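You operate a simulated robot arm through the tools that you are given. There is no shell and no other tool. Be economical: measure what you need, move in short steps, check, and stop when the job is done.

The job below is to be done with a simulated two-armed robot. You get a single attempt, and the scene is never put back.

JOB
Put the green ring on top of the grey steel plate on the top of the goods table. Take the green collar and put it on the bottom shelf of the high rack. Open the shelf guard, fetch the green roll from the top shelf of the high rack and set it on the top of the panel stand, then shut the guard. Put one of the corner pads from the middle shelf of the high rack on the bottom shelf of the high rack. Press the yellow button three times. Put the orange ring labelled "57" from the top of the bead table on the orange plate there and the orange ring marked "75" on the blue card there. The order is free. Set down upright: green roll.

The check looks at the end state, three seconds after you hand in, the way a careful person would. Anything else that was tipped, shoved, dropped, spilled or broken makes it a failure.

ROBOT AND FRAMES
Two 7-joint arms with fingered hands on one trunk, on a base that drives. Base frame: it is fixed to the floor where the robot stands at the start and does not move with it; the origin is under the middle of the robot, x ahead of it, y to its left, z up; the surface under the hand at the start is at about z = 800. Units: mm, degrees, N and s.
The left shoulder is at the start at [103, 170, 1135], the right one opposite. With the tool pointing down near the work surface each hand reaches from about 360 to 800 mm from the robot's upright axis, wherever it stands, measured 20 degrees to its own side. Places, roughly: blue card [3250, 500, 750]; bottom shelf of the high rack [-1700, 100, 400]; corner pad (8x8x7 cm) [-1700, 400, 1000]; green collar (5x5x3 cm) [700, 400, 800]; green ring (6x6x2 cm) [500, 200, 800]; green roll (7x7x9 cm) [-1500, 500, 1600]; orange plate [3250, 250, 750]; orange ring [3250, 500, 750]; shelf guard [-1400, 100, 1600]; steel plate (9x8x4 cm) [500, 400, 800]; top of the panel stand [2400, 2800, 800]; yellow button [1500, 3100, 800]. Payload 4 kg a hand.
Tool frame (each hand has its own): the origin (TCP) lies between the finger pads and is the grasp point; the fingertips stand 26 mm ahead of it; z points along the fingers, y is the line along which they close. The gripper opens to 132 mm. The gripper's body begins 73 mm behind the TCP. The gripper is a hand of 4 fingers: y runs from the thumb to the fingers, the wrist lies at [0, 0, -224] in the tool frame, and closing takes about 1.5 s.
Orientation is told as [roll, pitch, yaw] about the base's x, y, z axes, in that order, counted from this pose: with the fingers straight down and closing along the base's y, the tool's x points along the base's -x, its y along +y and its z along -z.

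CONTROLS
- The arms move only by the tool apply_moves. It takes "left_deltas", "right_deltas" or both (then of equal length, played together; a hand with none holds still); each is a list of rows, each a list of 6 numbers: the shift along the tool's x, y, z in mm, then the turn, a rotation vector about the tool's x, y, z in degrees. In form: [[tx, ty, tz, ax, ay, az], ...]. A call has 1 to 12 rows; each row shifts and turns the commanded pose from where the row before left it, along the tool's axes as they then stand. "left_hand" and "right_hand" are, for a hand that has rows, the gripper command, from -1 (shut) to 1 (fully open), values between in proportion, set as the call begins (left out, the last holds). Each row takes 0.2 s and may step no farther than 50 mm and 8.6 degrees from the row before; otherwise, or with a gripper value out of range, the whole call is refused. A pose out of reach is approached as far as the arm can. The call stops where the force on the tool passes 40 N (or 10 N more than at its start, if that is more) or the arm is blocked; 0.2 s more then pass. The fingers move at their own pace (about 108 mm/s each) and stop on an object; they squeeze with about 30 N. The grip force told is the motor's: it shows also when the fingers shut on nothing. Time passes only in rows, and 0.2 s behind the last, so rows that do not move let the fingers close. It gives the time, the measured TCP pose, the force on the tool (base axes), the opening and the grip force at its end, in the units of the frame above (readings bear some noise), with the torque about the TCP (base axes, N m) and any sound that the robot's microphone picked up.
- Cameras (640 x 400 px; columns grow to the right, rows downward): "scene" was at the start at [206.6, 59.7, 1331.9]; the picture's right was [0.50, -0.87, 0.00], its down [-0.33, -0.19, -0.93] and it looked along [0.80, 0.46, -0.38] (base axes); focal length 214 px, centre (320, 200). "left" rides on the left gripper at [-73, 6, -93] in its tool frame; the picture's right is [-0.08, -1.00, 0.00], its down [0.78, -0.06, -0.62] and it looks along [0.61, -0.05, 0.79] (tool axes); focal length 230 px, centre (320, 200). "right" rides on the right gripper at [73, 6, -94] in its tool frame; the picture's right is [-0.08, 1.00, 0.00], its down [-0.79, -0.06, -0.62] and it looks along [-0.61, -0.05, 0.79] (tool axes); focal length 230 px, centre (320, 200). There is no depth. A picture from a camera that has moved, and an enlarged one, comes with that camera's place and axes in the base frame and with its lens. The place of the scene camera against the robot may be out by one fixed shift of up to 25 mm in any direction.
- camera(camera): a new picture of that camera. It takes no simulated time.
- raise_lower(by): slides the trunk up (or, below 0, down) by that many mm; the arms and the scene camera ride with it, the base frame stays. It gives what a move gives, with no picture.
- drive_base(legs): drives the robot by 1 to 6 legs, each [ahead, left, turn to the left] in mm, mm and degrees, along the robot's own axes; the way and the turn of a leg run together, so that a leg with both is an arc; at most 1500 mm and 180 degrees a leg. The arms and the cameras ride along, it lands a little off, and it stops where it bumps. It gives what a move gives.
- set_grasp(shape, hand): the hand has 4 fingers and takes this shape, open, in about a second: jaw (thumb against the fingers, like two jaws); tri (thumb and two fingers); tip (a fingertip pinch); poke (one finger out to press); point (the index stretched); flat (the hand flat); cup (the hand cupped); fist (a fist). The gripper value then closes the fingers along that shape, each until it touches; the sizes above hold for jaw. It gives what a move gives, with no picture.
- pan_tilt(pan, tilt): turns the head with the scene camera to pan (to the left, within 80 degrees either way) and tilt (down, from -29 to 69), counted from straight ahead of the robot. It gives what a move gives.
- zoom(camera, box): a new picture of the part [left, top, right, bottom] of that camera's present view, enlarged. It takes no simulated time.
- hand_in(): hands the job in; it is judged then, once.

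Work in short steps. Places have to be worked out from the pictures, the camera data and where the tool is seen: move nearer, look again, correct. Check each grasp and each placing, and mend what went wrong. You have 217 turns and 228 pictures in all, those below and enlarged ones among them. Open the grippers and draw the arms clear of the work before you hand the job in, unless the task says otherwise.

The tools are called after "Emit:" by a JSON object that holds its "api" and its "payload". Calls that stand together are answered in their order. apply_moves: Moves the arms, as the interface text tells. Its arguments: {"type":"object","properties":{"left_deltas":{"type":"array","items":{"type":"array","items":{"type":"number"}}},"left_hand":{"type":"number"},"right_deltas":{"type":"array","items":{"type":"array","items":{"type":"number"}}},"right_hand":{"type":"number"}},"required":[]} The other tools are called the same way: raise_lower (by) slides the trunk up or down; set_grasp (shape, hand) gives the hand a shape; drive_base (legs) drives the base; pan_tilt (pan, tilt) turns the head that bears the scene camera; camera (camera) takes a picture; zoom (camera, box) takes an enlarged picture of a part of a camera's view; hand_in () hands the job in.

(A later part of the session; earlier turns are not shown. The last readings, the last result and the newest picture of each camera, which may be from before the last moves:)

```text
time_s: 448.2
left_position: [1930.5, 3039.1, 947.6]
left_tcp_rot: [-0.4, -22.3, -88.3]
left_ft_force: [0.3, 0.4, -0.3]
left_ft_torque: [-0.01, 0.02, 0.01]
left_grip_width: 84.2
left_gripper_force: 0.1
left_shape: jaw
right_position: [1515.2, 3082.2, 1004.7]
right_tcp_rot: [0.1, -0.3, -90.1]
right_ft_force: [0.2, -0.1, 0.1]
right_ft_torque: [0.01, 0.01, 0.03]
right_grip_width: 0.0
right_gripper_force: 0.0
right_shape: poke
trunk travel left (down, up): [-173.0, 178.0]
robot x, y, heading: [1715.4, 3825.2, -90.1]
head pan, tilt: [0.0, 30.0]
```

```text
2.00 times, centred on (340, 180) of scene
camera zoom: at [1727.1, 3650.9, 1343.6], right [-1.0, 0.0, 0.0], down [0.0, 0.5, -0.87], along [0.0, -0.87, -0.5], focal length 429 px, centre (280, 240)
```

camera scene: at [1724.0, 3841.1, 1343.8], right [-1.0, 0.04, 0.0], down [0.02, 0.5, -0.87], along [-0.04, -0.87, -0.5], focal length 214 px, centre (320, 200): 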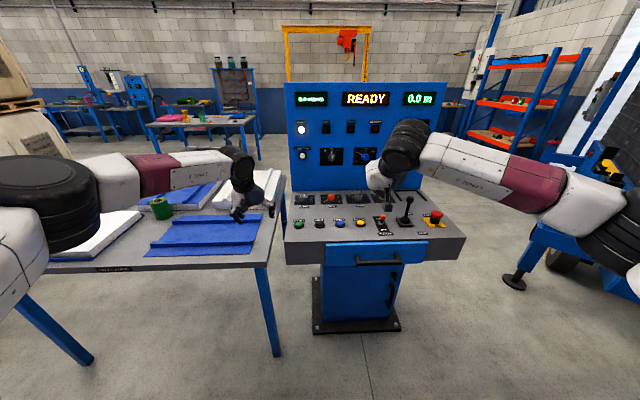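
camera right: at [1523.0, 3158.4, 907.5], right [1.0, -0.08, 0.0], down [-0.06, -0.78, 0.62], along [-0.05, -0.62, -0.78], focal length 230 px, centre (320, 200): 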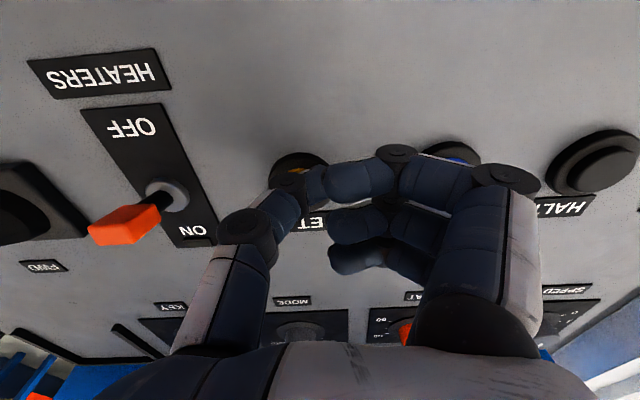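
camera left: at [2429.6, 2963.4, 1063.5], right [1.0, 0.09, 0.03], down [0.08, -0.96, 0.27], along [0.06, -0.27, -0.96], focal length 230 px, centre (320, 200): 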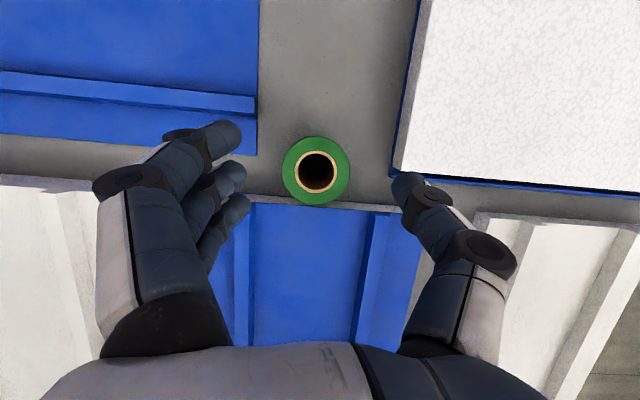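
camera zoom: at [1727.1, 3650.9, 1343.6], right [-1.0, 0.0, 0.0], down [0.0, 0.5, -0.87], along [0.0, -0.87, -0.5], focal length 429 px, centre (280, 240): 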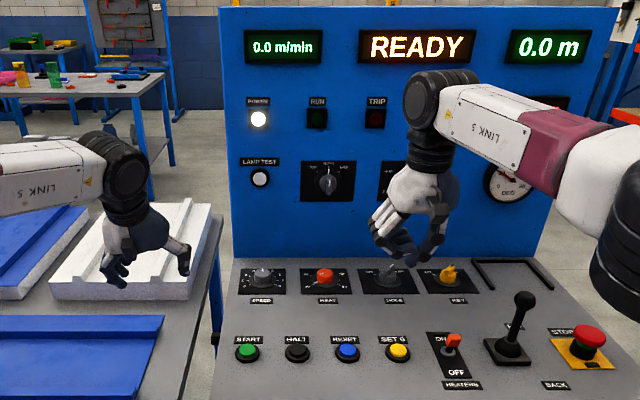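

Three clicks registered, console otherwise unchanged. Now drive back around to the bead table.

Emit:
{"api": "drive_base", "payload": {"legs": [[-60, 0, 0], [0, 1400, 0], [0, 430, 0], [1300, 0, 0], [1150, 0, 0]]}}

Emit:
{"api": "pan_tilt", "payload": {"pan": -5, "tilt": 35}}

Emit:
{"api": "camera", "payload": {"camera": "scene"}}

```text
time_s: 476.7
left_position: [3777.3, 643.7, 948.5]
left_tcp_rot: [-0.3, -22.3, -87.6]
left_ft_force: [0.7, -0.4, 0.3]
left_ft_torque: [0.0, 0.03, -0.02]
left_grip_width: 84.1
left_gripper_force: 0.1
left_shape: jaw
right_position: [3362.7, 682.7, 1005.2]
right_tcp_rot: [0.0, -0.5, -89.4]
right_ft_force: [-0.3, -0.1, 1.1]
right_ft_torque: [0.01, 0.02, -0.04]
right_grip_width: 0.0
right_gripper_force: 0.0
right_shape: poke
trunk travel left (down, up): [-173.0, 178.0]
robot x, y, heading: [3553.2, 1422.0, -89.8]
head pan, tilt: [0.0, 30.0]
```

```text
time_s: 477.4
left_position: [3777.4, 642.7, 948.8]
left_tcp_rot: [-0.3, -22.3, -87.6]
left_ft_force: [-0.2, -1.3, 0.4]
left_ft_torque: [0.01, -0.01, -0.03]
left_grip_width: 84.2
left_gripper_force: 0.0
left_shape: jaw
right_position: [3363.3, 683.1, 1004.7]
right_tcp_rot: [0.1, -0.4, -89.4]
right_ft_force: [-0.8, -0.4, -0.3]
right_ft_torque: [-0.02, 0.03, -0.01]
right_grip_width: 0.0
right_gripper_force: 0.0
right_shape: poke
trunk travel left (down, up): [-173.0, 178.0]
robot x, y, heading: [3556.5, 1425.0, -89.3]
head pan, tilt: [-5.0, 35.0]
```

```text
24 pictures are left
camera scene: at [3560.0, 1254.8, 1336.0], right [-1.0, 0.08, 0.0], down [0.04, 0.57, -0.82], along [-0.06, -0.82, -0.57], focal length 214 px, centre (320, 200)
```

scene: 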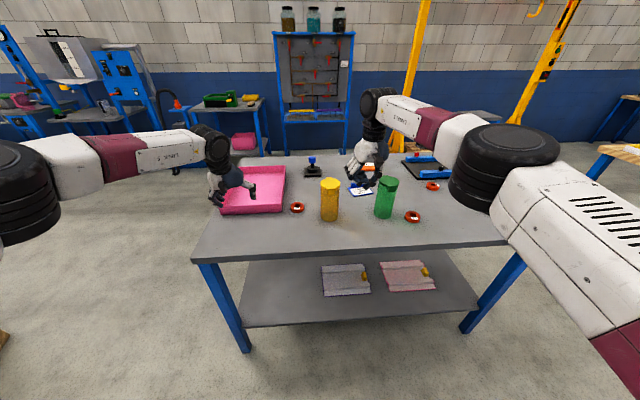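

Zoom in on the bead table's top.

Emit:
{"api": "zoom", "payload": {"camera": "scene", "box": [200, 140, 500, 260]}}

Emit:
{"api": "camera", "payload": {"camera": "right"}}

```text
2.13 times, centred on (350, 200) of scene
camera zoom: at [3560.0, 1254.8, 1336.0], right [-1.0, 0.08, 0.0], down [0.04, 0.57, -0.82], along [-0.06, -0.82, -0.57], focal length 458 px, centre (256, 200)
```

zoom: 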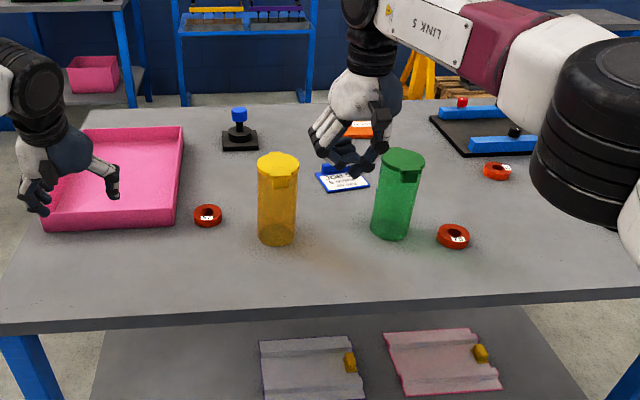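

```text
22 pictures are left
camera right: at [3367.4, 757.3, 1097.3], right [1.0, -0.07, 0.0], down [-0.05, -0.78, 0.62], along [-0.04, -0.62, -0.78], focal length 230 px, centre (320, 200)
```

right: 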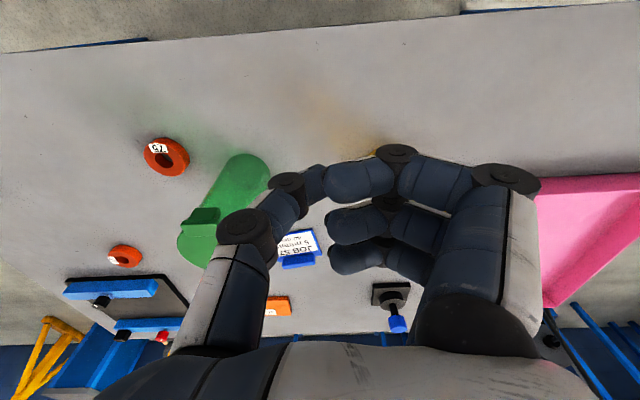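

Read the ring labels.

Emit:
{"api": "zoom", "payload": {"camera": "scene", "box": [400, 175, 445, 225]}}

Emit:
{"api": "zoom", "payload": {"camera": "scene", "box": [280, 195, 320, 220]}}

```text
8.00 times, centred on (422, 200) of scene
camera zoom: at [3560.0, 1254.8, 1336.0], right [-1.0, 0.08, 0.0], down [0.04, 0.57, -0.82], along [-0.06, -0.82, -0.57], focal length 1716 px, centre (-500, 200)
```

zoom: 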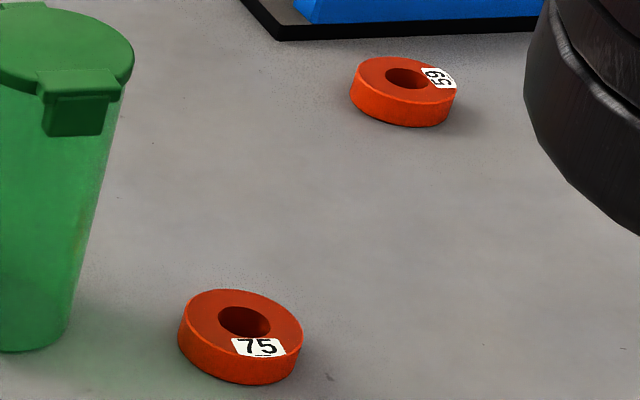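

```text
16.00 times, centred on (300, 208) of scene
camera zoom: at [3560.0, 1254.8, 1336.0], right [-1.0, 0.08, 0.0], down [0.04, 0.57, -0.82], along [-0.06, -0.82, -0.57], focal length 3432 px, centre (640, 80)
```

zoom: 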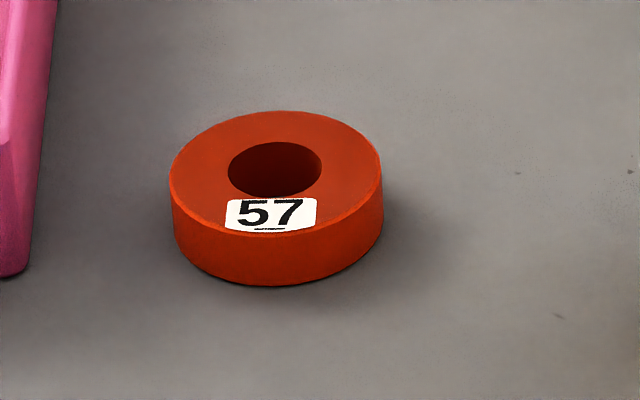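

Left ring is "57" (next to the pink tray), the near right one is "75" (beside the green canister). I point the left hand down and turn its jaw fore-aft, raise the right hand, open it to jaw.

Emit:
{"api": "apply_moves", "payload": {"left_deltas": [[0, 0, 0, 0, 7.4, 0], [0, 0, 0, 0, 7.4, 0], [0, 0, 0, 0, 7.4, 0], [0, 0, 0, 0, 0, 8.5], [0, 0, 0, 0, 0, 8.5], [0, 0, 0, 0, 0, 8.5], [0, 0, 0, 0, 0, 8.5], [0, 0, 0, 0, 0, 8.5], [0, 0, 0, 0, 0, 8.5], [0, 0, 0, 0, 0, 8.5], [0, 0, 0, 0, 0, 8.5], [0, 0, 0, 0, 0, 8.5]], "right_deltas": [[0, 0, -12, 0, 0, 0], [0, 0, -12, 0, 0, 0], [0, 0, -12, 0, 0, 0], [0, 0, -12, 0, 0, 0], [0, 0, -12, 0, 0, 0], [0, 0, -12, 0, 0, 0], [0, 0, 0, 0, 0, 0], [0, 0, 0, 0, 0, 0], [0, 0, 0, 0, 0, 0], [0, 0, 0, 0, 0, 0], [0, 0, 0, 0, 0, 0], [0, 0, 0, 0, 0, 0]], "left_hand": 0.6}}

Emit:
{"api": "set_grasp", "payload": {"hand": "right", "shape": "jaw"}}

Emit:
{"api": "drive_base", "payload": {"legs": [[100, 0, 0], [0, -150, 0]]}}

Emit:
{"api": "camera", "payload": {"camera": "left"}}

```text
time_s: 480.0
left_position: [3768.6, 690.3, 956.0]
left_tcp_rot: [0.1, -0.4, -164.3]
left_ft_force: [-0.2, -0.3, 0.1]
left_ft_torque: [-0.04, 0.01, -0.02]
left_grip_width: 105.5
left_gripper_force: 0.0
left_shape: jaw
left hand out of reach, approached as far as the arm can: row 3
right_position: [3361.9, 686.3, 1076.8]
right_tcp_rot: [0.0, -0.6, -89.4]
right_ft_force: [0.8, 0.0, 0.8]
right_ft_torque: [0.01, -0.06, -0.02]
right_grip_width: 0.0
right_gripper_force: 0.1
right_shape: poke
trunk travel left (down, up): [-173.0, 178.0]
robot x, y, heading: [3559.5, 1425.7, -89.1]
head pan, tilt: [-5.0, 35.0]
```

```text
time_s: 480.9
left_position: [3769.5, 688.4, 956.2]
left_tcp_rot: [0.0, -0.3, -164.2]
left_ft_force: [-0.2, -0.2, 0.0]
left_ft_torque: [0.0, 0.02, 0.01]
left_grip_width: 105.1
left_gripper_force: 0.1
left_shape: jaw
right_position: [3363.2, 685.9, 1076.0]
right_tcp_rot: [0.1, -0.4, -89.4]
right_ft_force: [0.3, 0.4, -0.1]
right_ft_torque: [0.0, -0.03, -0.01]
right_grip_width: 132.0
right_gripper_force: 0.1
right_shape: jaw
trunk travel left (down, up): [-173.0, 178.0]
robot x, y, heading: [3555.8, 1428.6, -89.6]
head pan, tilt: [-5.0, 35.0]
```

```text
time_s: 483.6
left_position: [3619.9, 586.8, 955.3]
left_tcp_rot: [0.0, -0.3, -164.2]
left_ft_force: [-0.4, 0.3, -0.4]
left_ft_torque: [0.0, 0.04, 0.02]
left_grip_width: 105.0
left_gripper_force: 0.0
left_shape: jaw
right_position: [3213.5, 585.0, 1076.2]
right_tcp_rot: [0.1, -0.4, -89.4]
right_ft_force: [-0.8, 0.2, -0.2]
right_ft_torque: [-0.01, 0.01, -0.02]
right_grip_width: 132.0
right_gripper_force: 0.0
right_shape: jaw
trunk travel left (down, up): [-173.0, 178.0]
robot x, y, heading: [3404.0, 1326.4, -89.5]
head pan, tilt: [-5.0, 35.0]
```

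```text
19 pictures are left
camera left: at [3550.6, 562.5, 1048.7], right [-0.35, 0.94, 0.0], down [0.74, 0.27, 0.61], along [0.58, 0.21, -0.79], focal length 230 px, centre (320, 200)
```

left: 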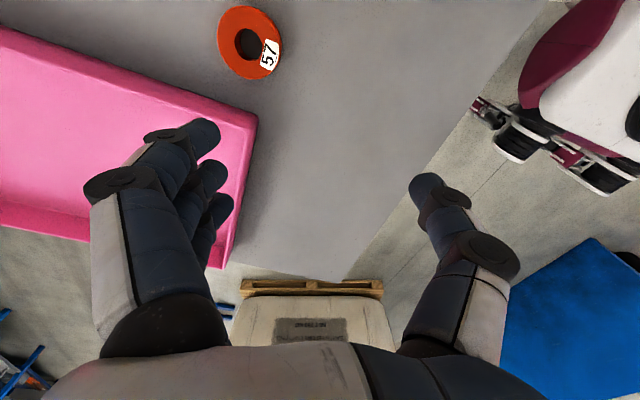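

Ring 57 ≈(3591,504). Move over it and lower to z≈855, then look.

Emit:
{"api": "apply_moves", "payload": {"left_deltas": [[-25, 36, 10, 0, 0, 0], [-25.5, 36, 10, 0, 0, 0], [0, 0, 40, 0, 0, 0], [0, 0, 40, 0, 0, 0], [0, 0, 0, 0, 0, 0]]}}

Emit:
{"api": "camera", "payload": {"camera": "left"}}

```text
time_s: 484.8
left_position: [3594.8, 582.1, 860.4]
left_tcp_rot: [0.0, -0.2, -164.3]
left_ft_force: [-0.3, 0.2, -0.2]
left_ft_torque: [-0.01, -0.01, -0.02]
left_grip_width: 105.5
left_gripper_force: 0.0
left_shape: jaw
left hand out of reach, approached as far as the arm can: row 1, 2, 4
right_position: [3214.2, 584.0, 1077.1]
right_tcp_rot: [0.0, -0.5, -89.4]
right_ft_force: [-0.2, 0.4, 0.4]
right_ft_torque: [0.0, -0.01, 0.01]
right_grip_width: 131.8
right_gripper_force: 0.1
right_shape: jaw
trunk travel left (down, up): [-173.0, 178.0]
robot x, y, heading: [3406.3, 1320.3, -89.2]
head pan, tilt: [-5.0, 35.0]
```

```text
18 pictures are left
camera left: at [3524.9, 556.4, 953.5], right [-0.35, 0.94, 0.0], down [0.74, 0.27, 0.61], along [0.58, 0.21, -0.79], focal length 230 px, centre (320, 200)
```

left: 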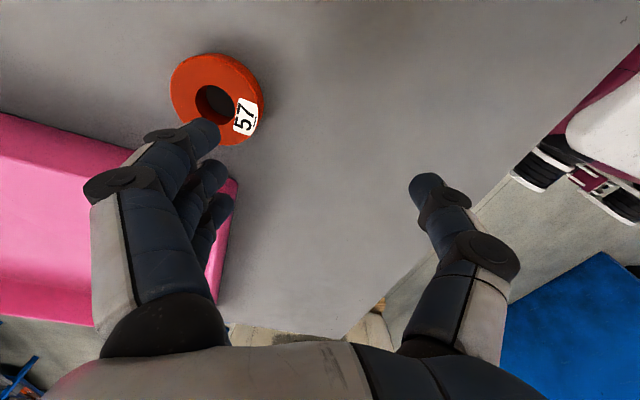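

The arm is at its reach limit; drive 77 mm forward instead, then re-check centring.

Emit:
{"api": "drive_base", "payload": {"legs": [[77, -6, 0]]}}

Emit:
{"api": "camera", "payload": {"camera": "left"}}

```text
time_s: 485.9
left_position: [3589.3, 504.8, 858.6]
left_tcp_rot: [0.0, -0.3, -164.2]
left_ft_force: [0.4, -1.0, -0.1]
left_ft_torque: [0.01, -0.01, -0.01]
left_grip_width: 105.6
left_gripper_force: 0.1
left_shape: jaw
right_position: [3209.0, 506.9, 1075.8]
right_tcp_rot: [0.1, -0.4, -89.4]
right_ft_force: [-0.7, -0.2, 0.8]
right_ft_torque: [0.01, 0.02, -0.03]
right_grip_width: 132.1
right_gripper_force: 0.1
right_shape: jaw
trunk travel left (down, up): [-173.0, 178.0]
robot x, y, heading: [3402.6, 1250.2, -89.3]
head pan, tilt: [-5.0, 35.0]
```

```text
17 pictures are left
camera left: at [3520.1, 479.9, 953.0], right [-0.35, 0.94, 0.0], down [0.74, 0.27, 0.61], along [0.58, 0.21, -0.79], focal length 230 px, centre (320, 200)
```

left: 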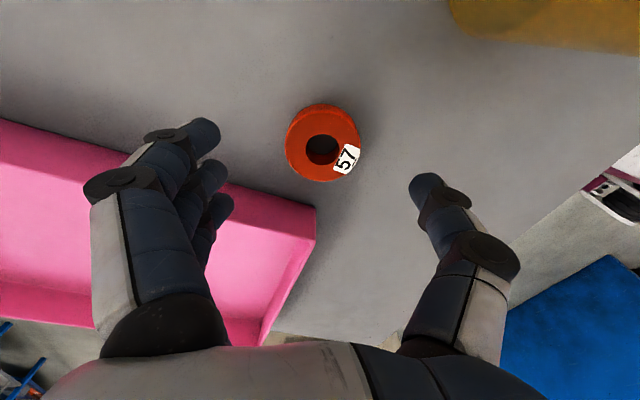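

Ring top ≈(3592,508,780); fingers come close to the tray, so I turn the jaw another 16° to lie exactly along y, and lower.

Emit:
{"api": "apply_moves", "payload": {"left_deltas": [[0, -2, 0, 0, 0, 7.9], [0, 0, 0, 0, 0, 7.9], [1, -2, 20, 0, 0, 0], [0, 0, 20, 0, 0, 0], [0, 0, 15, 0, 0, 0], [0, 0, 5, 0, 0, 0], [0, 0, 0, 0, 0, 0]]}}

Emit:
{"api": "camera", "payload": {"camera": "left"}}

```text
time_s: 487.4
left_position: [3590.8, 514.1, 805.4]
left_tcp_rot: [0.5, -0.4, -180.0]
left_ft_force: [1.1, -7.4, 30.8]
left_ft_torque: [1.47, -0.13, -0.12]
left_grip_width: 105.0
left_gripper_force: 0.1
left_shape: jaw
left hand out of reach, approached as far as the arm can: row 5
right_position: [3208.8, 510.0, 1079.3]
right_tcp_rot: [0.1, -0.6, -89.4]
right_ft_force: [0.5, 0.4, 0.1]
right_ft_torque: [-0.01, 0.01, -0.01]
right_grip_width: 131.8
right_gripper_force: 0.1
right_shape: jaw
trunk travel left (down, up): [-173.0, 178.0]
robot x, y, heading: [3400.9, 1246.8, -89.1]
head pan, tilt: [-5.0, 35.0]
```

```text
16 pictures are left
camera left: at [3516.9, 509.0, 899.2], right [-0.08, 1.0, -0.01], down [0.79, 0.07, 0.61], along [0.61, 0.04, -0.79], focal length 230 px, centre (320, 200)
```

left: 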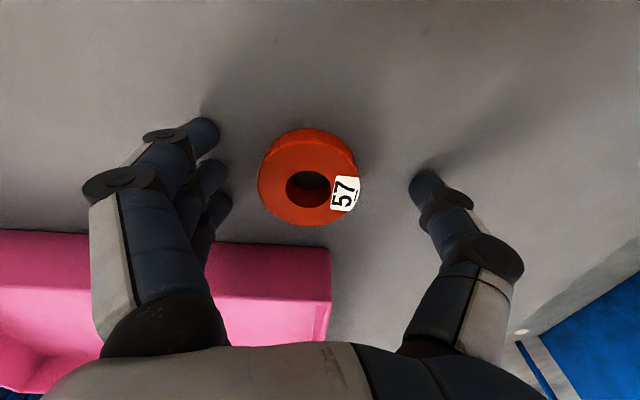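

Fingertips touch the table (z≈779). Raise 4 mm, close, and lift.

Emit:
{"api": "apply_moves", "payload": {"left_deltas": [[0, 4, -4, 0, 0, 0], [0, 0, 0, 0, 0, 0]]}}

Emit:
{"api": "apply_moves", "payload": {"left_deltas": [[0, 0, 0, 0, 0, 0], [0, 0, 0, 0, 0, 0], [0, 0, 0, 0, 0, 0], [0, 0, 0, 0, 0, 0], [0, 0, 0, 0, 0, 0], [0, 0, 0, 0, 0, 0], [0, 0, -20, 0, 0, 0], [0, 0, -40, 0, 0, 0], [0, 0, -40, 0, 0, 0], [0, 0, 0, 0, 0, 0]], "left_hand": -1}}

Emit:
{"api": "camera", "payload": {"camera": "left"}}

```text
time_s: 488.1
left_position: [3590.3, 514.3, 805.6]
left_tcp_rot: [0.2, -0.2, 180.0]
left_ft_force: [-0.1, -2.9, 20.9]
left_ft_torque: [0.1, -0.05, 0.13]
left_grip_width: 105.4
left_gripper_force: 0.0
left_shape: jaw
left hand out of reach, approached as far as the arm can: row 1
right_position: [3208.0, 510.2, 1077.3]
right_tcp_rot: [0.2, -0.5, -89.4]
right_ft_force: [-0.9, 0.2, -0.3]
right_ft_torque: [0.0, 0.01, -0.01]
right_grip_width: 131.9
right_gripper_force: 0.1
right_shape: jaw
trunk travel left (down, up): [-173.0, 178.0]
robot x, y, heading: [3400.7, 1246.8, -89.1]
head pan, tilt: [-5.0, 35.0]
```

```text
time_s: 490.2
left_position: [3591.8, 512.8, 904.0]
left_tcp_rot: [0.0, -0.3, -179.9]
left_ft_force: [-0.4, 0.6, -0.5]
left_ft_torque: [0.0, -0.03, -0.02]
left_grip_width: 45.6
left_gripper_force: 30.4
left_shape: jaw
right_position: [3208.5, 506.8, 1075.5]
right_tcp_rot: [0.1, -0.4, -89.3]
right_ft_force: [0.3, 0.2, -0.4]
right_ft_torque: [-0.02, -0.04, 0.02]
right_grip_width: 131.8
right_gripper_force: 0.0
right_shape: jaw
trunk travel left (down, up): [-173.0, 178.0]
robot x, y, heading: [3400.6, 1246.1, -89.2]
head pan, tilt: [-5.0, 35.0]
```

```text
15 pictures are left
camera left: at [3518.0, 507.2, 997.4], right [-0.08, 1.0, 0.0], down [0.79, 0.06, 0.61], along [0.61, 0.05, -0.79], focal length 230 px, centre (320, 200)
```

left: 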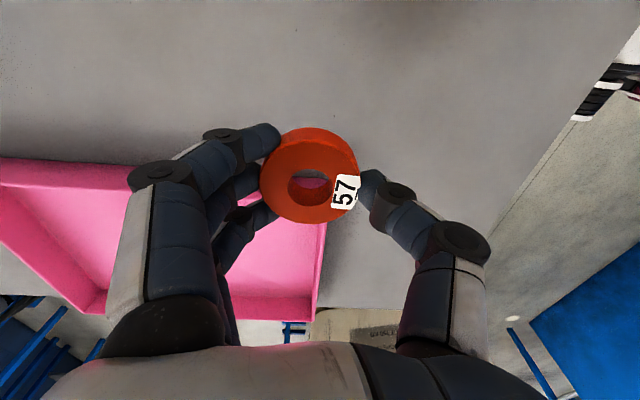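

Ring 57 is held. The orange plate (≈(3211,147)) is near the table's far side, so I raise the hand and drive around the table to face it from the −y side.

Emit:
{"api": "apply_moves", "payload": {"left_deltas": [[0, 0, -40, 0, 0, 0], [0, 0, -40, 0, 0, 0], [0, 0, 0, 0, 0, 0]]}}

Emit:
{"api": "drive_base", "payload": {"legs": [[-450, 0, 0], [0, -1115, 0], [1300, 0, 0], [1300, 0, 0], [0, 0, 180], [0, -1110, 0]]}}

Emit:
{"api": "pan_tilt", "payload": {"pan": 5, "tilt": 35}}

Emit:
{"api": "camera", "payload": {"camera": "scene"}}

```text
time_s: 491.1
left_position: [3591.5, 511.4, 983.1]
left_tcp_rot: [0.2, -0.3, 180.0]
left_ft_force: [-0.3, 0.2, -0.8]
left_ft_torque: [-0.01, 0.01, 0.02]
left_grip_width: 45.6
left_gripper_force: 29.8
left_shape: jaw
right_position: [3208.8, 506.8, 1076.4]
right_tcp_rot: [0.1, -0.3, -89.4]
right_ft_force: [-0.1, 0.2, -0.4]
right_ft_torque: [0.02, 0.01, 0.0]
right_grip_width: 131.8
right_gripper_force: 0.1
right_shape: jaw
trunk travel left (down, up): [-173.0, 178.0]
robot x, y, heading: [3400.7, 1247.0, -89.3]
head pan, tilt: [-5.0, 35.0]
```

```text
time_s: 516.6
left_position: [2595.4, -1629.0, 989.3]
left_tcp_rot: [0.5, -0.4, -174.7]
left_ft_force: [0.2, -0.7, -1.5]
left_ft_torque: [0.03, 0.02, -0.01]
left_grip_width: 45.7
left_gripper_force: 30.2
left_shape: jaw
right_position: [2209.7, -1667.6, 1084.3]
right_tcp_rot: [0.1, -0.6, -84.8]
right_ft_force: [-3.3, 13.7, -0.7]
right_ft_torque: [-1.41, -0.5, -0.15]
right_grip_width: 132.0
right_gripper_force: 0.0
right_shape: jaw
trunk travel left (down, up): [-173.0, 178.0]
robot x, y, heading: [2342.5, -922.3, -84.0]
head pan, tilt: [-5.0, 35.0]
stopped in leg 5: the robot was blocked; the commanded pose is now the measured one
```

```text
time_s: 517.3
left_position: [2595.0, -1627.7, 990.1]
left_tcp_rot: [0.5, -0.2, -174.7]
left_ft_force: [0.3, 0.1, -0.9]
left_ft_torque: [-0.02, -0.01, 0.0]
left_grip_width: 45.4
left_gripper_force: 29.4
left_shape: jaw
right_position: [2210.8, -1667.9, 1084.5]
right_tcp_rot: [0.0, -0.7, -84.8]
right_ft_force: [-5.7, 16.9, -1.1]
right_ft_torque: [-1.75, -0.68, -0.19]
right_grip_width: 131.9
right_gripper_force: 0.0
right_shape: jaw
trunk travel left (down, up): [-173.0, 178.0]
robot x, y, heading: [2340.2, -920.5, -84.0]
head pan, tilt: [5.0, 35.0]
```

```text
14 pictures are left
camera scene: at [2375.2, -1080.1, 1337.6], right [-0.98, -0.19, 0.0], down [-0.11, 0.56, -0.82], along [0.16, -0.81, -0.57], focal length 214 px, centre (320, 200)
```

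scene: 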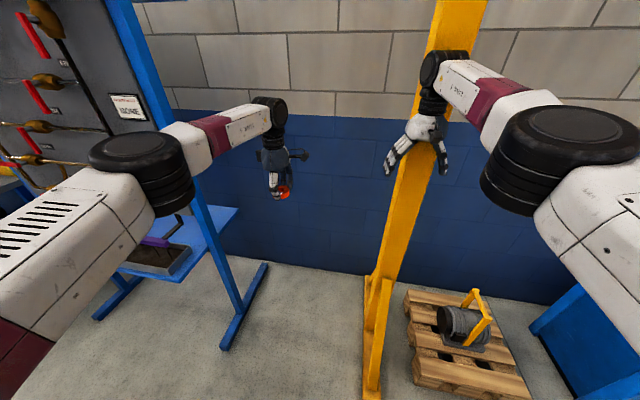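

The right hand touched a yellow post; I back away 350 mm and turn there.

Emit:
{"api": "drive_base", "payload": {"legs": [[-350, 0, 0], [0, 0, 174], [0, -700, 0], [0, -380, 0]]}}

Emit:
{"api": "pan_tilt", "payload": {"pan": 5, "tilt": 35}}

Emit:
{"api": "camera", "payload": {"camera": "scene"}}

```text
time_s: 536.5
left_position: [3170.2, 201.6, 984.2]
left_tcp_rot: [0.1, -0.3, 2.2]
left_ft_force: [1.1, 0.5, -0.3]
left_ft_torque: [-0.01, 0.01, 0.0]
left_grip_width: 44.8
left_gripper_force: 29.5
left_shape: jaw
right_position: [3557.1, 221.2, 1078.1]
right_tcp_rot: [0.2, -0.3, 92.3]
right_ft_force: [0.1, 0.0, 0.0]
right_ft_torque: [0.02, -0.01, -0.01]
right_grip_width: 132.0
right_gripper_force: 0.1
right_shape: jaw
trunk travel left (down, up): [-173.0, 178.0]
robot x, y, heading: [3390.8, -523.6, 92.7]
head pan, tilt: [5.0, 35.0]
```

```text
time_s: 537.1
left_position: [3169.8, 202.0, 983.1]
left_tcp_rot: [0.1, -0.4, 2.3]
left_ft_force: [-0.1, -0.2, -0.6]
left_ft_torque: [-0.03, -0.01, 0.0]
left_grip_width: 44.7
left_gripper_force: 30.1
left_shape: jaw
right_position: [3557.4, 222.0, 1077.3]
right_tcp_rot: [0.1, -0.2, 92.3]
right_ft_force: [1.0, 0.4, -0.1]
right_ft_torque: [0.0, 0.01, 0.01]
right_grip_width: 131.8
right_gripper_force: 0.1
right_shape: jaw
trunk travel left (down, up): [-173.0, 178.0]
robot x, y, heading: [3388.6, -523.7, 92.9]
head pan, tilt: [5.0, 35.0]
```

```text
13 pictures are left
camera scene: at [3382.3, -327.8, 1336.0], right [0.99, 0.14, 0.0], down [0.08, -0.57, -0.82], along [-0.11, 0.81, -0.57], focal length 214 px, centre (320, 200)
```

scene: 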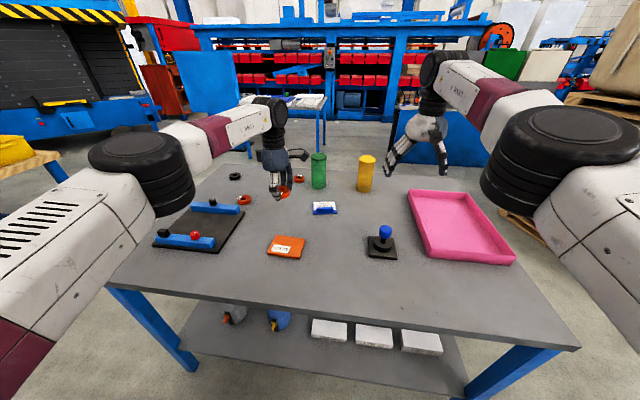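

Clear view: orange plate and blue card. Get the plate's exact place from the left camera.

Emit:
{"api": "camera", "payload": {"camera": "left"}}

```text
12 pictures are left
camera left: at [3241.9, 211.1, 1078.1], right [0.12, -0.99, 0.0], down [-0.78, -0.09, 0.61], along [-0.61, -0.07, -0.79], focal length 230 px, centre (320, 200)
```

left: 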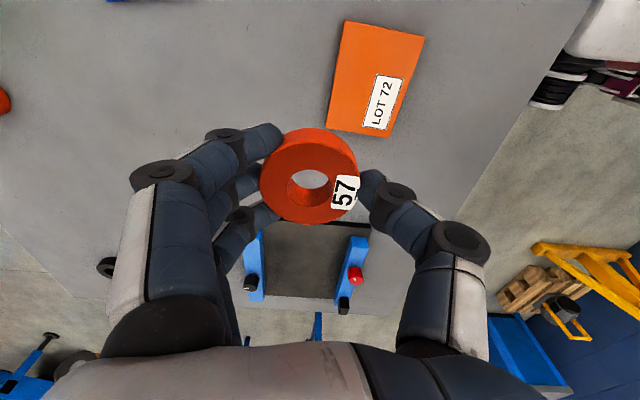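

Plate centre ≈(3194,150), ring centre ≈ TCP+(8,8). Move over the plate and lower to contact.

Emit:
{"api": "apply_moves", "payload": {"left_deltas": [[-8, -30, 0, 0, 0, 0], [-6, -31, 0, 0, 0, 0], [0, 0, 45, 0, 0, 0], [0, 0, 45, 0, 0, 0], [0, 0, 45, 0, 0, 0], [0, 0, 15, 0, 0, 0], [0, 0, 0, 0, 0, 0]]}}

Emit:
{"api": "camera", "payload": {"camera": "left"}}

```text
time_s: 538.7
left_position: [3188.1, 142.0, 833.2]
left_tcp_rot: [0.1, -0.4, 2.3]
left_ft_force: [0.0, 0.3, -0.2]
left_ft_torque: [-0.01, -0.01, 0.0]
left_grip_width: 44.6
left_gripper_force: 29.8
left_shape: jaw
right_position: [3556.6, 220.7, 1077.9]
right_tcp_rot: [0.1, -0.4, 92.3]
right_ft_force: [-0.1, 0.4, -0.1]
right_ft_torque: [0.0, -0.01, 0.01]
right_grip_width: 131.9
right_gripper_force: 0.0
right_shape: jaw
trunk travel left (down, up): [-173.0, 178.0]
robot x, y, heading: [3389.6, -524.6, 93.0]
head pan, tilt: [5.0, 35.0]
```

```text
11 pictures are left
camera left: at [3259.1, 150.6, 927.4], right [0.12, -0.99, 0.0], down [-0.78, -0.09, 0.61], along [-0.61, -0.07, -0.79], focal length 230 px, centre (320, 200)
```

left: 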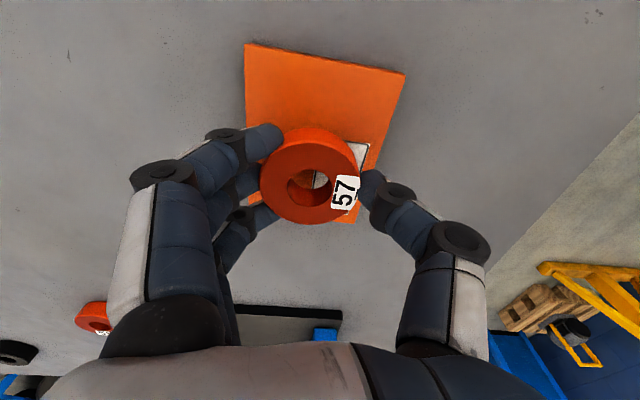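

Centred within a few mm. Shift 6 mm and lower to contact, then release.

Emit:
{"api": "apply_moves", "payload": {"left_deltas": [[-6, 0, 8, 0, 0, 0], [0, 0, 5, 0, 0, 0], [0, 0, 2, 0, 0, 0], [0, 0, 2, 0, 0, 0], [0, 0, 2, 0, 0, 0], [0, 0, 2, 0, 0, 0], [0, 0, 2, 0, 0, 0], [0, 0, 0, 0, 0, 0]]}}

```text
time_s: 540.5
left_position: [3193.6, 143.4, 817.7]
left_tcp_rot: [0.6, -0.4, 2.4]
left_ft_force: [-1.8, -3.7, 25.2]
left_ft_torque: [-0.26, 0.12, -0.01]
left_grip_width: 45.2
left_gripper_force: 29.6
left_shape: jaw
right_position: [3557.0, 219.6, 1078.4]
right_tcp_rot: [0.1, -0.3, 92.3]
right_ft_force: [0.2, 0.2, -0.2]
right_ft_torque: [-0.01, 0.02, 0.01]
right_grip_width: 131.8
right_gripper_force: 0.0
right_shape: jaw
trunk travel left (down, up): [-173.0, 178.0]
robot x, y, heading: [3391.4, -521.6, 92.7]
head pan, tilt: [5.0, 35.0]
stopped in row 8 (left hand): the force on the tool passed its limit at 41 N (the readings are from after the stop); the commanded pose is now the measured one
```

Contact. Open and lift straight up, then move the left hand over the region of ring 75 to look.

Emit:
{"api": "apply_moves", "payload": {"left_deltas": [[0, 0, -2, 0, 0, 0], [0, 0, 0, 0, 0, 0], [0, 0, 0, 0, 0, 0], [0, 0, 0, 0, 0, 0], [0, 0, -20, 0, 0, 0], [0, 0, -40, 0, 0, 0], [0, 0, -45, 0, 0, 0], [0, 0, -45, 0, 0, 0], [0, 0, 0, 0, 0, 0]], "left_hand": 0.6}}

Emit:
{"api": "camera", "payload": {"camera": "scene"}}

```text
time_s: 542.5
left_position: [3192.3, 142.9, 965.9]
left_tcp_rot: [0.5, -0.3, 2.3]
left_ft_force: [-1.2, 0.5, 0.1]
left_ft_torque: [-0.01, -0.02, 0.04]
left_grip_width: 105.4
left_gripper_force: 0.0
left_shape: jaw
right_position: [3557.0, 223.1, 1076.8]
right_tcp_rot: [0.1, -0.3, 92.3]
right_ft_force: [-0.3, -0.3, -0.4]
right_ft_torque: [-0.01, 0.0, 0.01]
right_grip_width: 132.2
right_gripper_force: 0.1
right_shape: jaw
trunk travel left (down, up): [-173.0, 178.0]
robot x, y, heading: [3387.8, -523.9, 92.8]
head pan, tilt: [5.0, 35.0]
```

```text
10 pictures are left
camera scene: at [3382.1, -327.3, 1335.8], right [0.99, 0.14, 0.0], down [0.08, -0.57, -0.82], along [-0.11, 0.81, -0.57], focal length 214 px, centre (320, 200)
```

scene: 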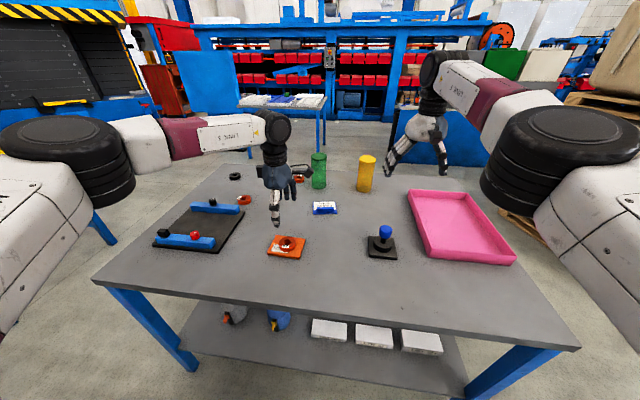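

Ring 57 rests on the plate. Ring "75" (≈(3133,612)) and the card are better reached from the +y side, so I drive back around.

Emit:
{"api": "drive_base", "payload": {"legs": [[-150, 0, -2.8], [0, 1105, 0], [1300, 0, 0], [975, 0, 0], [0, 0, 180], [0, 690, 0]]}}

Emit:
{"api": "drive_base", "payload": {"legs": [[120, 0, 0]]}}

Emit:
{"api": "camera", "payload": {"camera": "left"}}

```text
time_s: 577.8
left_position: [3141.2, 967.9, 966.8]
left_tcp_rot: [0.5, -0.4, -178.4]
left_ft_force: [1.3, -0.1, 0.5]
left_ft_torque: [0.02, -0.02, -0.02]
left_grip_width: 105.5
left_gripper_force: 0.2
left_shape: jaw
right_position: [2777.3, 892.4, 1077.8]
right_tcp_rot: [0.1, -0.3, -88.2]
right_ft_force: [-0.4, -0.9, -1.1]
right_ft_torque: [0.0, 0.0, 0.01]
right_grip_width: 132.0
right_gripper_force: 0.0
right_shape: jaw
trunk travel left (down, up): [-173.0, 178.0]
robot x, y, heading: [2954.8, 1637.9, -88.0]
head pan, tilt: [5.0, 35.0]
```

```text
time_s: 579.0
left_position: [3145.7, 846.9, 965.6]
left_tcp_rot: [0.3, -0.4, -178.3]
left_ft_force: [0.0, -1.0, 0.5]
left_ft_torque: [0.05, -0.02, 0.01]
left_grip_width: 105.3
left_gripper_force: 0.0
left_shape: jaw
right_position: [2780.1, 772.8, 1075.6]
right_tcp_rot: [0.1, -0.3, -88.4]
right_ft_force: [-0.1, 0.4, 0.4]
right_ft_torque: [0.05, 0.0, 0.01]
right_grip_width: 131.7
right_gripper_force: 0.0
right_shape: jaw
trunk travel left (down, up): [-173.0, 178.0]
robot x, y, heading: [2956.6, 1516.1, -87.6]
head pan, tilt: [5.0, 35.0]
```

```text
9 pictures are left
camera left: at [3073.1, 840.2, 1059.9], right [-0.11, 0.99, -0.01], down [0.79, 0.09, 0.61], along [0.61, 0.06, -0.79], focal length 230 px, centre (320, 200)
```

left: 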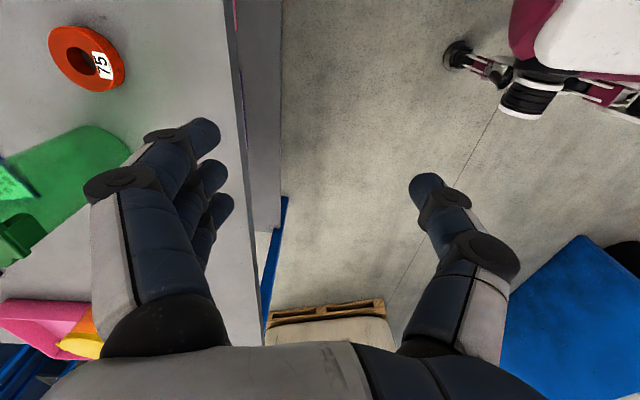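

Ring 75 ≈(3125,613). Drive over it and lower to z≈850 for a check.

Emit:
{"api": "drive_base", "payload": {"legs": [[235, -31, 0]]}}

Emit:
{"api": "apply_moves", "payload": {"left_deltas": [[0, 0, 40, 0, 0, 0], [0, 0, 40, 0, 0, 0], [0, 0, 35, 0, 0, 0], [0, 0, 0, 0, 0, 0]]}}

Emit:
{"api": "camera", "payload": {"camera": "left"}}

```text
time_s: 580.8
left_position: [3124.3, 609.5, 966.9]
left_tcp_rot: [0.4, -0.3, -178.3]
left_ft_force: [0.6, -0.1, -0.1]
left_ft_torque: [0.02, 0.01, 0.01]
left_grip_width: 105.5
left_gripper_force: 0.0
left_shape: jaw
right_position: [2760.4, 534.0, 1077.3]
right_tcp_rot: [0.1, -0.2, -88.3]
right_ft_force: [1.1, 0.1, 0.0]
right_ft_torque: [0.01, -0.01, 0.0]
right_grip_width: 131.8
right_gripper_force: 0.1
right_shape: jaw
trunk travel left (down, up): [-173.0, 178.0]
robot x, y, heading: [2939.9, 1282.3, -87.5]
head pan, tilt: [5.0, 35.0]
```

```text
time_s: 581.8
left_position: [3124.1, 610.2, 851.9]
left_tcp_rot: [0.5, -0.3, -178.3]
left_ft_force: [0.2, -0.7, 0.0]
left_ft_torque: [-0.03, -0.03, 0.0]
left_grip_width: 105.2
left_gripper_force: 0.0
left_shape: jaw
right_position: [2759.6, 536.7, 1078.5]
right_tcp_rot: [0.1, -0.3, -88.3]
right_ft_force: [0.0, -0.2, -0.5]
right_ft_torque: [-0.02, 0.01, 0.0]
right_grip_width: 131.9
right_gripper_force: 0.0
right_shape: jaw
trunk travel left (down, up): [-173.0, 178.0]
robot x, y, heading: [2939.5, 1277.4, -87.7]
head pan, tilt: [5.0, 35.0]
```

```text
8 pictures are left
camera left: at [3050.4, 603.1, 945.4], right [-0.11, 0.99, -0.01], down [0.79, 0.09, 0.61], along [0.61, 0.06, -0.79], focal length 230 px, centre (320, 200)
```

left: 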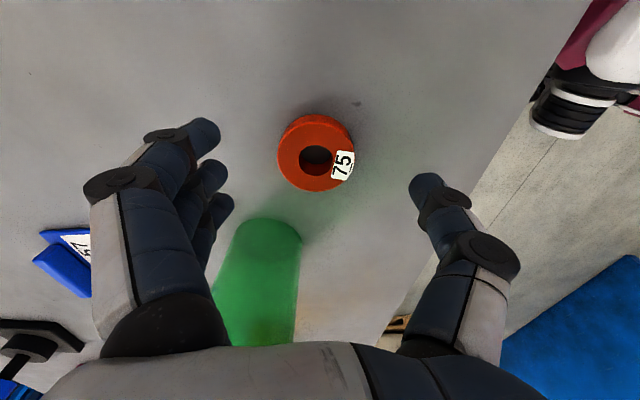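

Centred. Lower to z≈809, close, and lift.

Emit:
{"api": "apply_moves", "payload": {"left_deltas": [[0, 0, 20, 0, 0, 0], [0, 0, 15, 0, 0, 0], [0, 0, 7, 0, 0, 0], [0, 0, 0, 0, 0, 0]]}}

Emit:
{"api": "apply_moves", "payload": {"left_deltas": [[0, 0, 0, 0, 0, 0], [0, 0, 0, 0, 0, 0], [0, 0, 0, 0, 0, 0], [0, 0, 0, 0, 0, 0], [0, 0, 0, 0, 0, 0], [0, 0, 0, 0, 0, 0], [0, 0, -20, 0, 0, 0], [0, 0, -45, 0, 0, 0], [0, 0, -45, 0, 0, 0], [0, 0, -45, 0, 0, 0], [0, 0, 0, 0, 0, 0]], "left_hand": -1}}

Emit:
{"api": "camera", "payload": {"camera": "left"}}

```text
time_s: 582.8
left_position: [3124.0, 609.6, 808.8]
left_tcp_rot: [0.4, -0.3, -178.3]
left_ft_force: [0.3, -0.3, -0.1]
left_ft_torque: [-0.01, 0.01, 0.04]
left_grip_width: 105.7
left_gripper_force: 0.1
left_shape: jaw
right_position: [2759.6, 535.0, 1077.8]
right_tcp_rot: [0.1, -0.2, -88.3]
right_ft_force: [-0.2, -0.5, 0.0]
right_ft_torque: [-0.02, 0.02, 0.0]
right_grip_width: 131.9
right_gripper_force: 0.0
right_shape: jaw
trunk travel left (down, up): [-173.0, 178.0]
robot x, y, heading: [2938.0, 1276.3, -87.6]
head pan, tilt: [5.0, 35.0]
```

```text
time_s: 585.2
left_position: [3125.7, 610.0, 963.9]
left_tcp_rot: [0.3, -0.3, -178.3]
left_ft_force: [-0.3, 0.4, 0.0]
left_ft_torque: [0.01, 0.0, -0.04]
left_grip_width: 41.4
left_gripper_force: 29.9
left_shape: jaw
right_position: [2759.9, 534.4, 1078.1]
right_tcp_rot: [0.1, -0.3, -88.4]
right_ft_force: [0.2, 0.1, 0.4]
right_ft_torque: [-0.01, 0.0, 0.01]
right_grip_width: 132.0
right_gripper_force: 0.1
right_shape: jaw
trunk travel left (down, up): [-173.0, 178.0]
robot x, y, heading: [2933.4, 1277.1, -87.4]
head pan, tilt: [5.0, 35.0]
```

```text
7 pictures are left
camera left: at [3051.8, 603.5, 1058.5], right [-0.11, 0.99, -0.01], down [0.79, 0.09, 0.61], along [0.61, 0.06, -0.79], focal length 230 px, centre (320, 200)
```

left: 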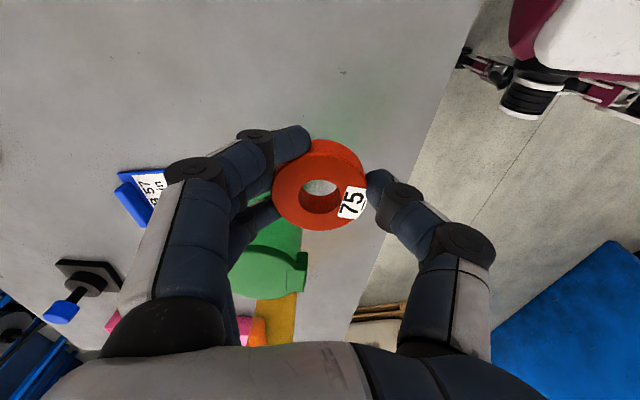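

Ring 75 held. Drive forward then left so the hand comes above the blue card (≈(3290,370)), avoiding the green canister.

Emit:
{"api": "drive_base", "payload": {"legs": [[200, 0, 0], [0, 150, 0]]}}

Emit:
{"api": "camera", "payload": {"camera": "left"}}

```text
time_s: 588.3
left_position: [3280.8, 416.8, 964.6]
left_tcp_rot: [0.4, -0.2, -178.2]
left_ft_force: [0.0, -0.2, -0.8]
left_ft_torque: [0.02, 0.03, 0.03]
left_grip_width: 41.3
left_gripper_force: 30.2
left_shape: jaw
right_position: [2916.7, 340.1, 1077.2]
right_tcp_rot: [0.2, -0.3, -88.2]
right_ft_force: [-0.9, 0.8, -0.4]
right_ft_torque: [0.01, 0.02, -0.01]
right_grip_width: 131.8
right_gripper_force: 0.1
right_shape: jaw
trunk travel left (down, up): [-173.0, 178.0]
robot x, y, heading: [3088.8, 1082.8, -87.9]
head pan, tilt: [5.0, 35.0]
```

```text
6 pictures are left
camera left: at [3208.4, 410.0, 1058.6], right [-0.11, 0.99, -0.01], down [0.79, 0.09, 0.61], along [0.61, 0.06, -0.79], focal length 230 px, centre (320, 200)
```

left: 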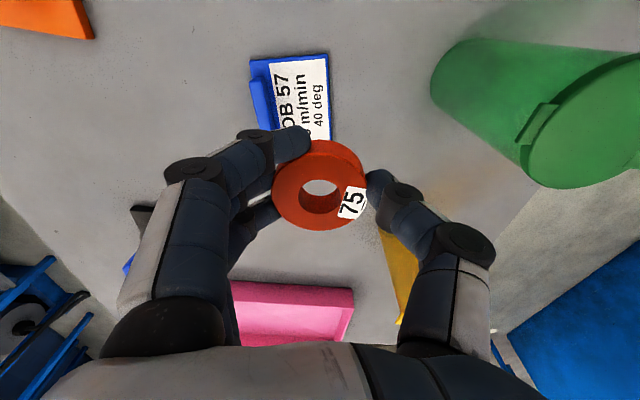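

Card spans x≈3235–3325, y≈337–427 with a raised strip at its −y edge. I'll turn the jaw back to lateral so the fingers avoid that strip, and shift over the flat part's centre.

Emit:
{"api": "apply_moves", "payload": {"left_deltas": [[-1, 22, 0, 0, 0, 0], [0, 0, 0, 0, 0, -8.5], [0, 0, 0, 0, 0, -8.5], [0, 0, 0, 0, 0, -8.5], [0, 0, 0, 0, 0, -8.5], [0, 0, 0, 0, 0, -8.5], [0, 0, 0, 0, 0, -8.5], [0, 0, 0, 0, 0, -8.5], [0, 0, 0, 0, 0, -8.5], [0, 0, 0, 0, 0, -8.5], [0, 0, 0, 0, 0, -8.5], [0, 0, 0, 0, 0, 0]]}}

Emit:
{"api": "apply_moves", "payload": {"left_deltas": [[0, 0, 40, 0, 0, 0], [0, 0, 40, 0, 0, 0], [0, 0, 40, 0, 0, 0], [0, 0, 10, 0, 0, 0], [0, 0, 0, 0, 0, 0]]}}

Emit:
{"api": "camera", "payload": {"camera": "left"}}

```text
time_s: 590.9
left_position: [3280.7, 394.3, 966.1]
left_tcp_rot: [-0.3, -0.4, -93.1]
left_ft_force: [0.9, 0.1, -1.0]
left_ft_torque: [0.01, -0.01, -0.01]
left_grip_width: 41.0
left_gripper_force: 30.0
left_shape: jaw
right_position: [2916.5, 341.3, 1077.5]
right_tcp_rot: [0.1, -0.2, -88.3]
right_ft_force: [1.1, -0.9, 0.2]
right_ft_torque: [-0.01, 0.07, 0.01]
right_grip_width: 132.1
right_gripper_force: 0.0
right_shape: jaw
trunk travel left (down, up): [-173.0, 178.0]
robot x, y, heading: [3089.1, 1086.5, -87.8]
head pan, tilt: [5.0, 35.0]
```

```text
time_s: 592.1
left_position: [3279.9, 393.2, 836.1]
left_tcp_rot: [-0.3, -0.4, -93.3]
left_ft_force: [-0.4, -0.2, -0.9]
left_ft_torque: [-0.01, 0.0, 0.01]
left_grip_width: 41.3
left_gripper_force: 29.7
left_shape: jaw
right_position: [2916.1, 340.5, 1078.5]
right_tcp_rot: [0.1, -0.3, -88.3]
right_ft_force: [-0.6, 0.2, -0.2]
right_ft_torque: [0.02, -0.03, 0.02]
right_grip_width: 132.0
right_gripper_force: 0.3
right_shape: jaw
trunk travel left (down, up): [-173.0, 178.0]
robot x, y, heading: [3088.4, 1086.8, -87.7]
head pan, tilt: [5.0, 35.0]
```

```text
5 pictures are left
camera left: at [3281.7, 322.1, 928.7], right [-1.0, -0.02, 0.01], down [-0.01, 0.79, 0.61], along [-0.02, 0.61, -0.79], focal length 230 px, centre (320, 200)
```

left: 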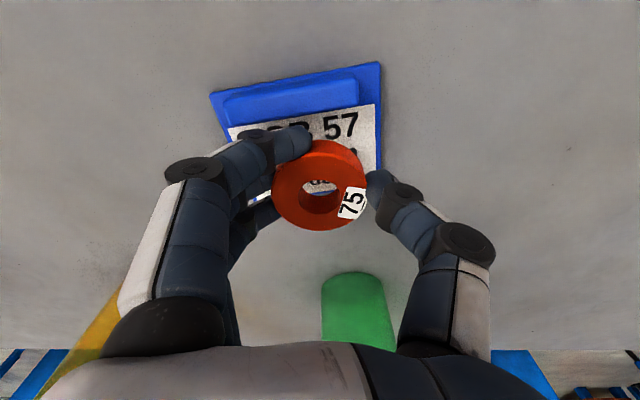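

Flat centre of the card ≈(3290,396); ring at (3279,392). Shift 10 mm, then lower to contact.

Emit:
{"api": "apply_moves", "payload": {"left_deltas": [[3, 10, 0, 0, 0, 0], [0, 0, 12, 0, 0, 0], [0, 0, 5, 0, 0, 0], [0, 0, 2, 0, 0, 0], [0, 0, 2, 0, 0, 0], [0, 0, 2, 0, 0, 0], [0, 0, 2, 0, 0, 0], [0, 0, 2, 0, 0, 0], [0, 0, 0, 0, 0, 0]]}}

```text
time_s: 594.1
left_position: [3289.0, 395.8, 812.2]
left_tcp_rot: [-0.4, -0.9, -93.2]
left_ft_force: [3.0, -2.3, 36.4]
left_ft_torque: [0.02, -0.32, 0.05]
left_grip_width: 41.9
left_gripper_force: 29.7
left_shape: jaw
right_position: [2915.4, 344.2, 1081.4]
right_tcp_rot: [0.1, -0.5, -88.3]
right_ft_force: [-1.1, 0.1, 0.3]
right_ft_torque: [0.01, 0.0, 0.01]
right_grip_width: 132.0
right_gripper_force: 0.0
right_shape: jaw
trunk travel left (down, up): [-173.0, 178.0]
robot x, y, heading: [3090.9, 1085.5, -87.5]
head pan, tilt: [5.0, 35.0]
```

Contact on the card. Ease off, open, and lift straight up.

Emit:
{"api": "apply_moves", "payload": {"left_deltas": [[0, 0, -3, 0, 0, 0], [0, 0, 0, 0, 0, 0]]}}

Emit:
{"api": "apply_moves", "payload": {"left_deltas": [[0, 0, 0, 0, 0, 0], [0, 0, 0, 0, 0, 0], [0, 0, 0, 0, 0, 0], [0, 0, -20, 0, 0, 0], [0, 0, -40, 0, 0, 0], [0, 0, -45, 0, 0, 0], [0, 0, -45, 0, 0, 0], [0, 0, 0, 0, 0, 0]], "left_hand": 0.5}}

Emit:
{"api": "camera", "payload": {"camera": "left"}}

```text
time_s: 594.7
left_position: [3290.9, 396.3, 813.1]
left_tcp_rot: [-0.4, -0.8, -93.2]
left_ft_force: [2.6, -6.2, 28.9]
left_ft_torque: [-0.09, -0.24, 0.04]
left_grip_width: 41.9
left_gripper_force: 29.7
left_shape: jaw
right_position: [2916.1, 342.3, 1078.5]
right_tcp_rot: [0.1, -0.5, -88.3]
right_ft_force: [-0.6, 0.1, 0.1]
right_ft_torque: [-0.02, 0.0, 0.0]
right_grip_width: 131.8
right_gripper_force: 0.0
right_shape: jaw
trunk travel left (down, up): [-173.0, 178.0]
robot x, y, heading: [3092.7, 1084.7, -87.7]
head pan, tilt: [5.0, 35.0]
```

```text
time_s: 596.5
left_position: [3290.9, 397.8, 961.2]
left_tcp_rot: [-0.3, -0.5, -93.2]
left_ft_force: [1.2, 0.1, 0.6]
left_ft_torque: [0.03, 0.01, 0.04]
left_grip_width: 98.9
left_gripper_force: 0.1
left_shape: jaw
right_position: [2916.1, 339.8, 1076.3]
right_tcp_rot: [0.1, -0.2, -88.2]
right_ft_force: [0.0, -0.6, 0.2]
right_ft_torque: [0.03, 0.01, -0.02]
right_grip_width: 131.9
right_gripper_force: 0.0
right_shape: jaw
trunk travel left (down, up): [-173.0, 178.0]
robot x, y, heading: [3092.5, 1080.7, -87.8]
head pan, tilt: [5.0, 35.0]
```

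```text
4 pictures are left
camera left: at [3292.5, 325.1, 1054.5], right [-1.0, -0.02, 0.01], down [-0.01, 0.79, 0.61], along [-0.02, 0.61, -0.79], focal length 230 px, centre (320, 200)
```

left: 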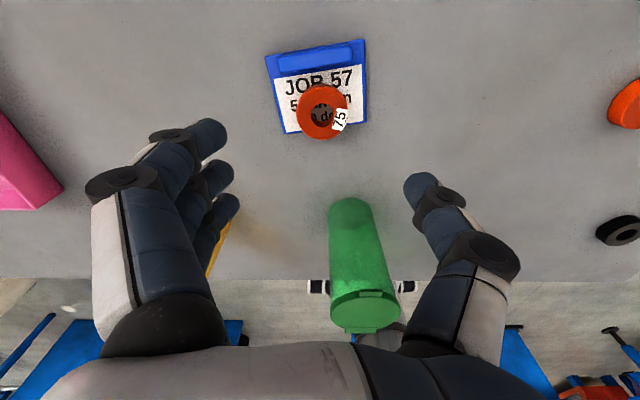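

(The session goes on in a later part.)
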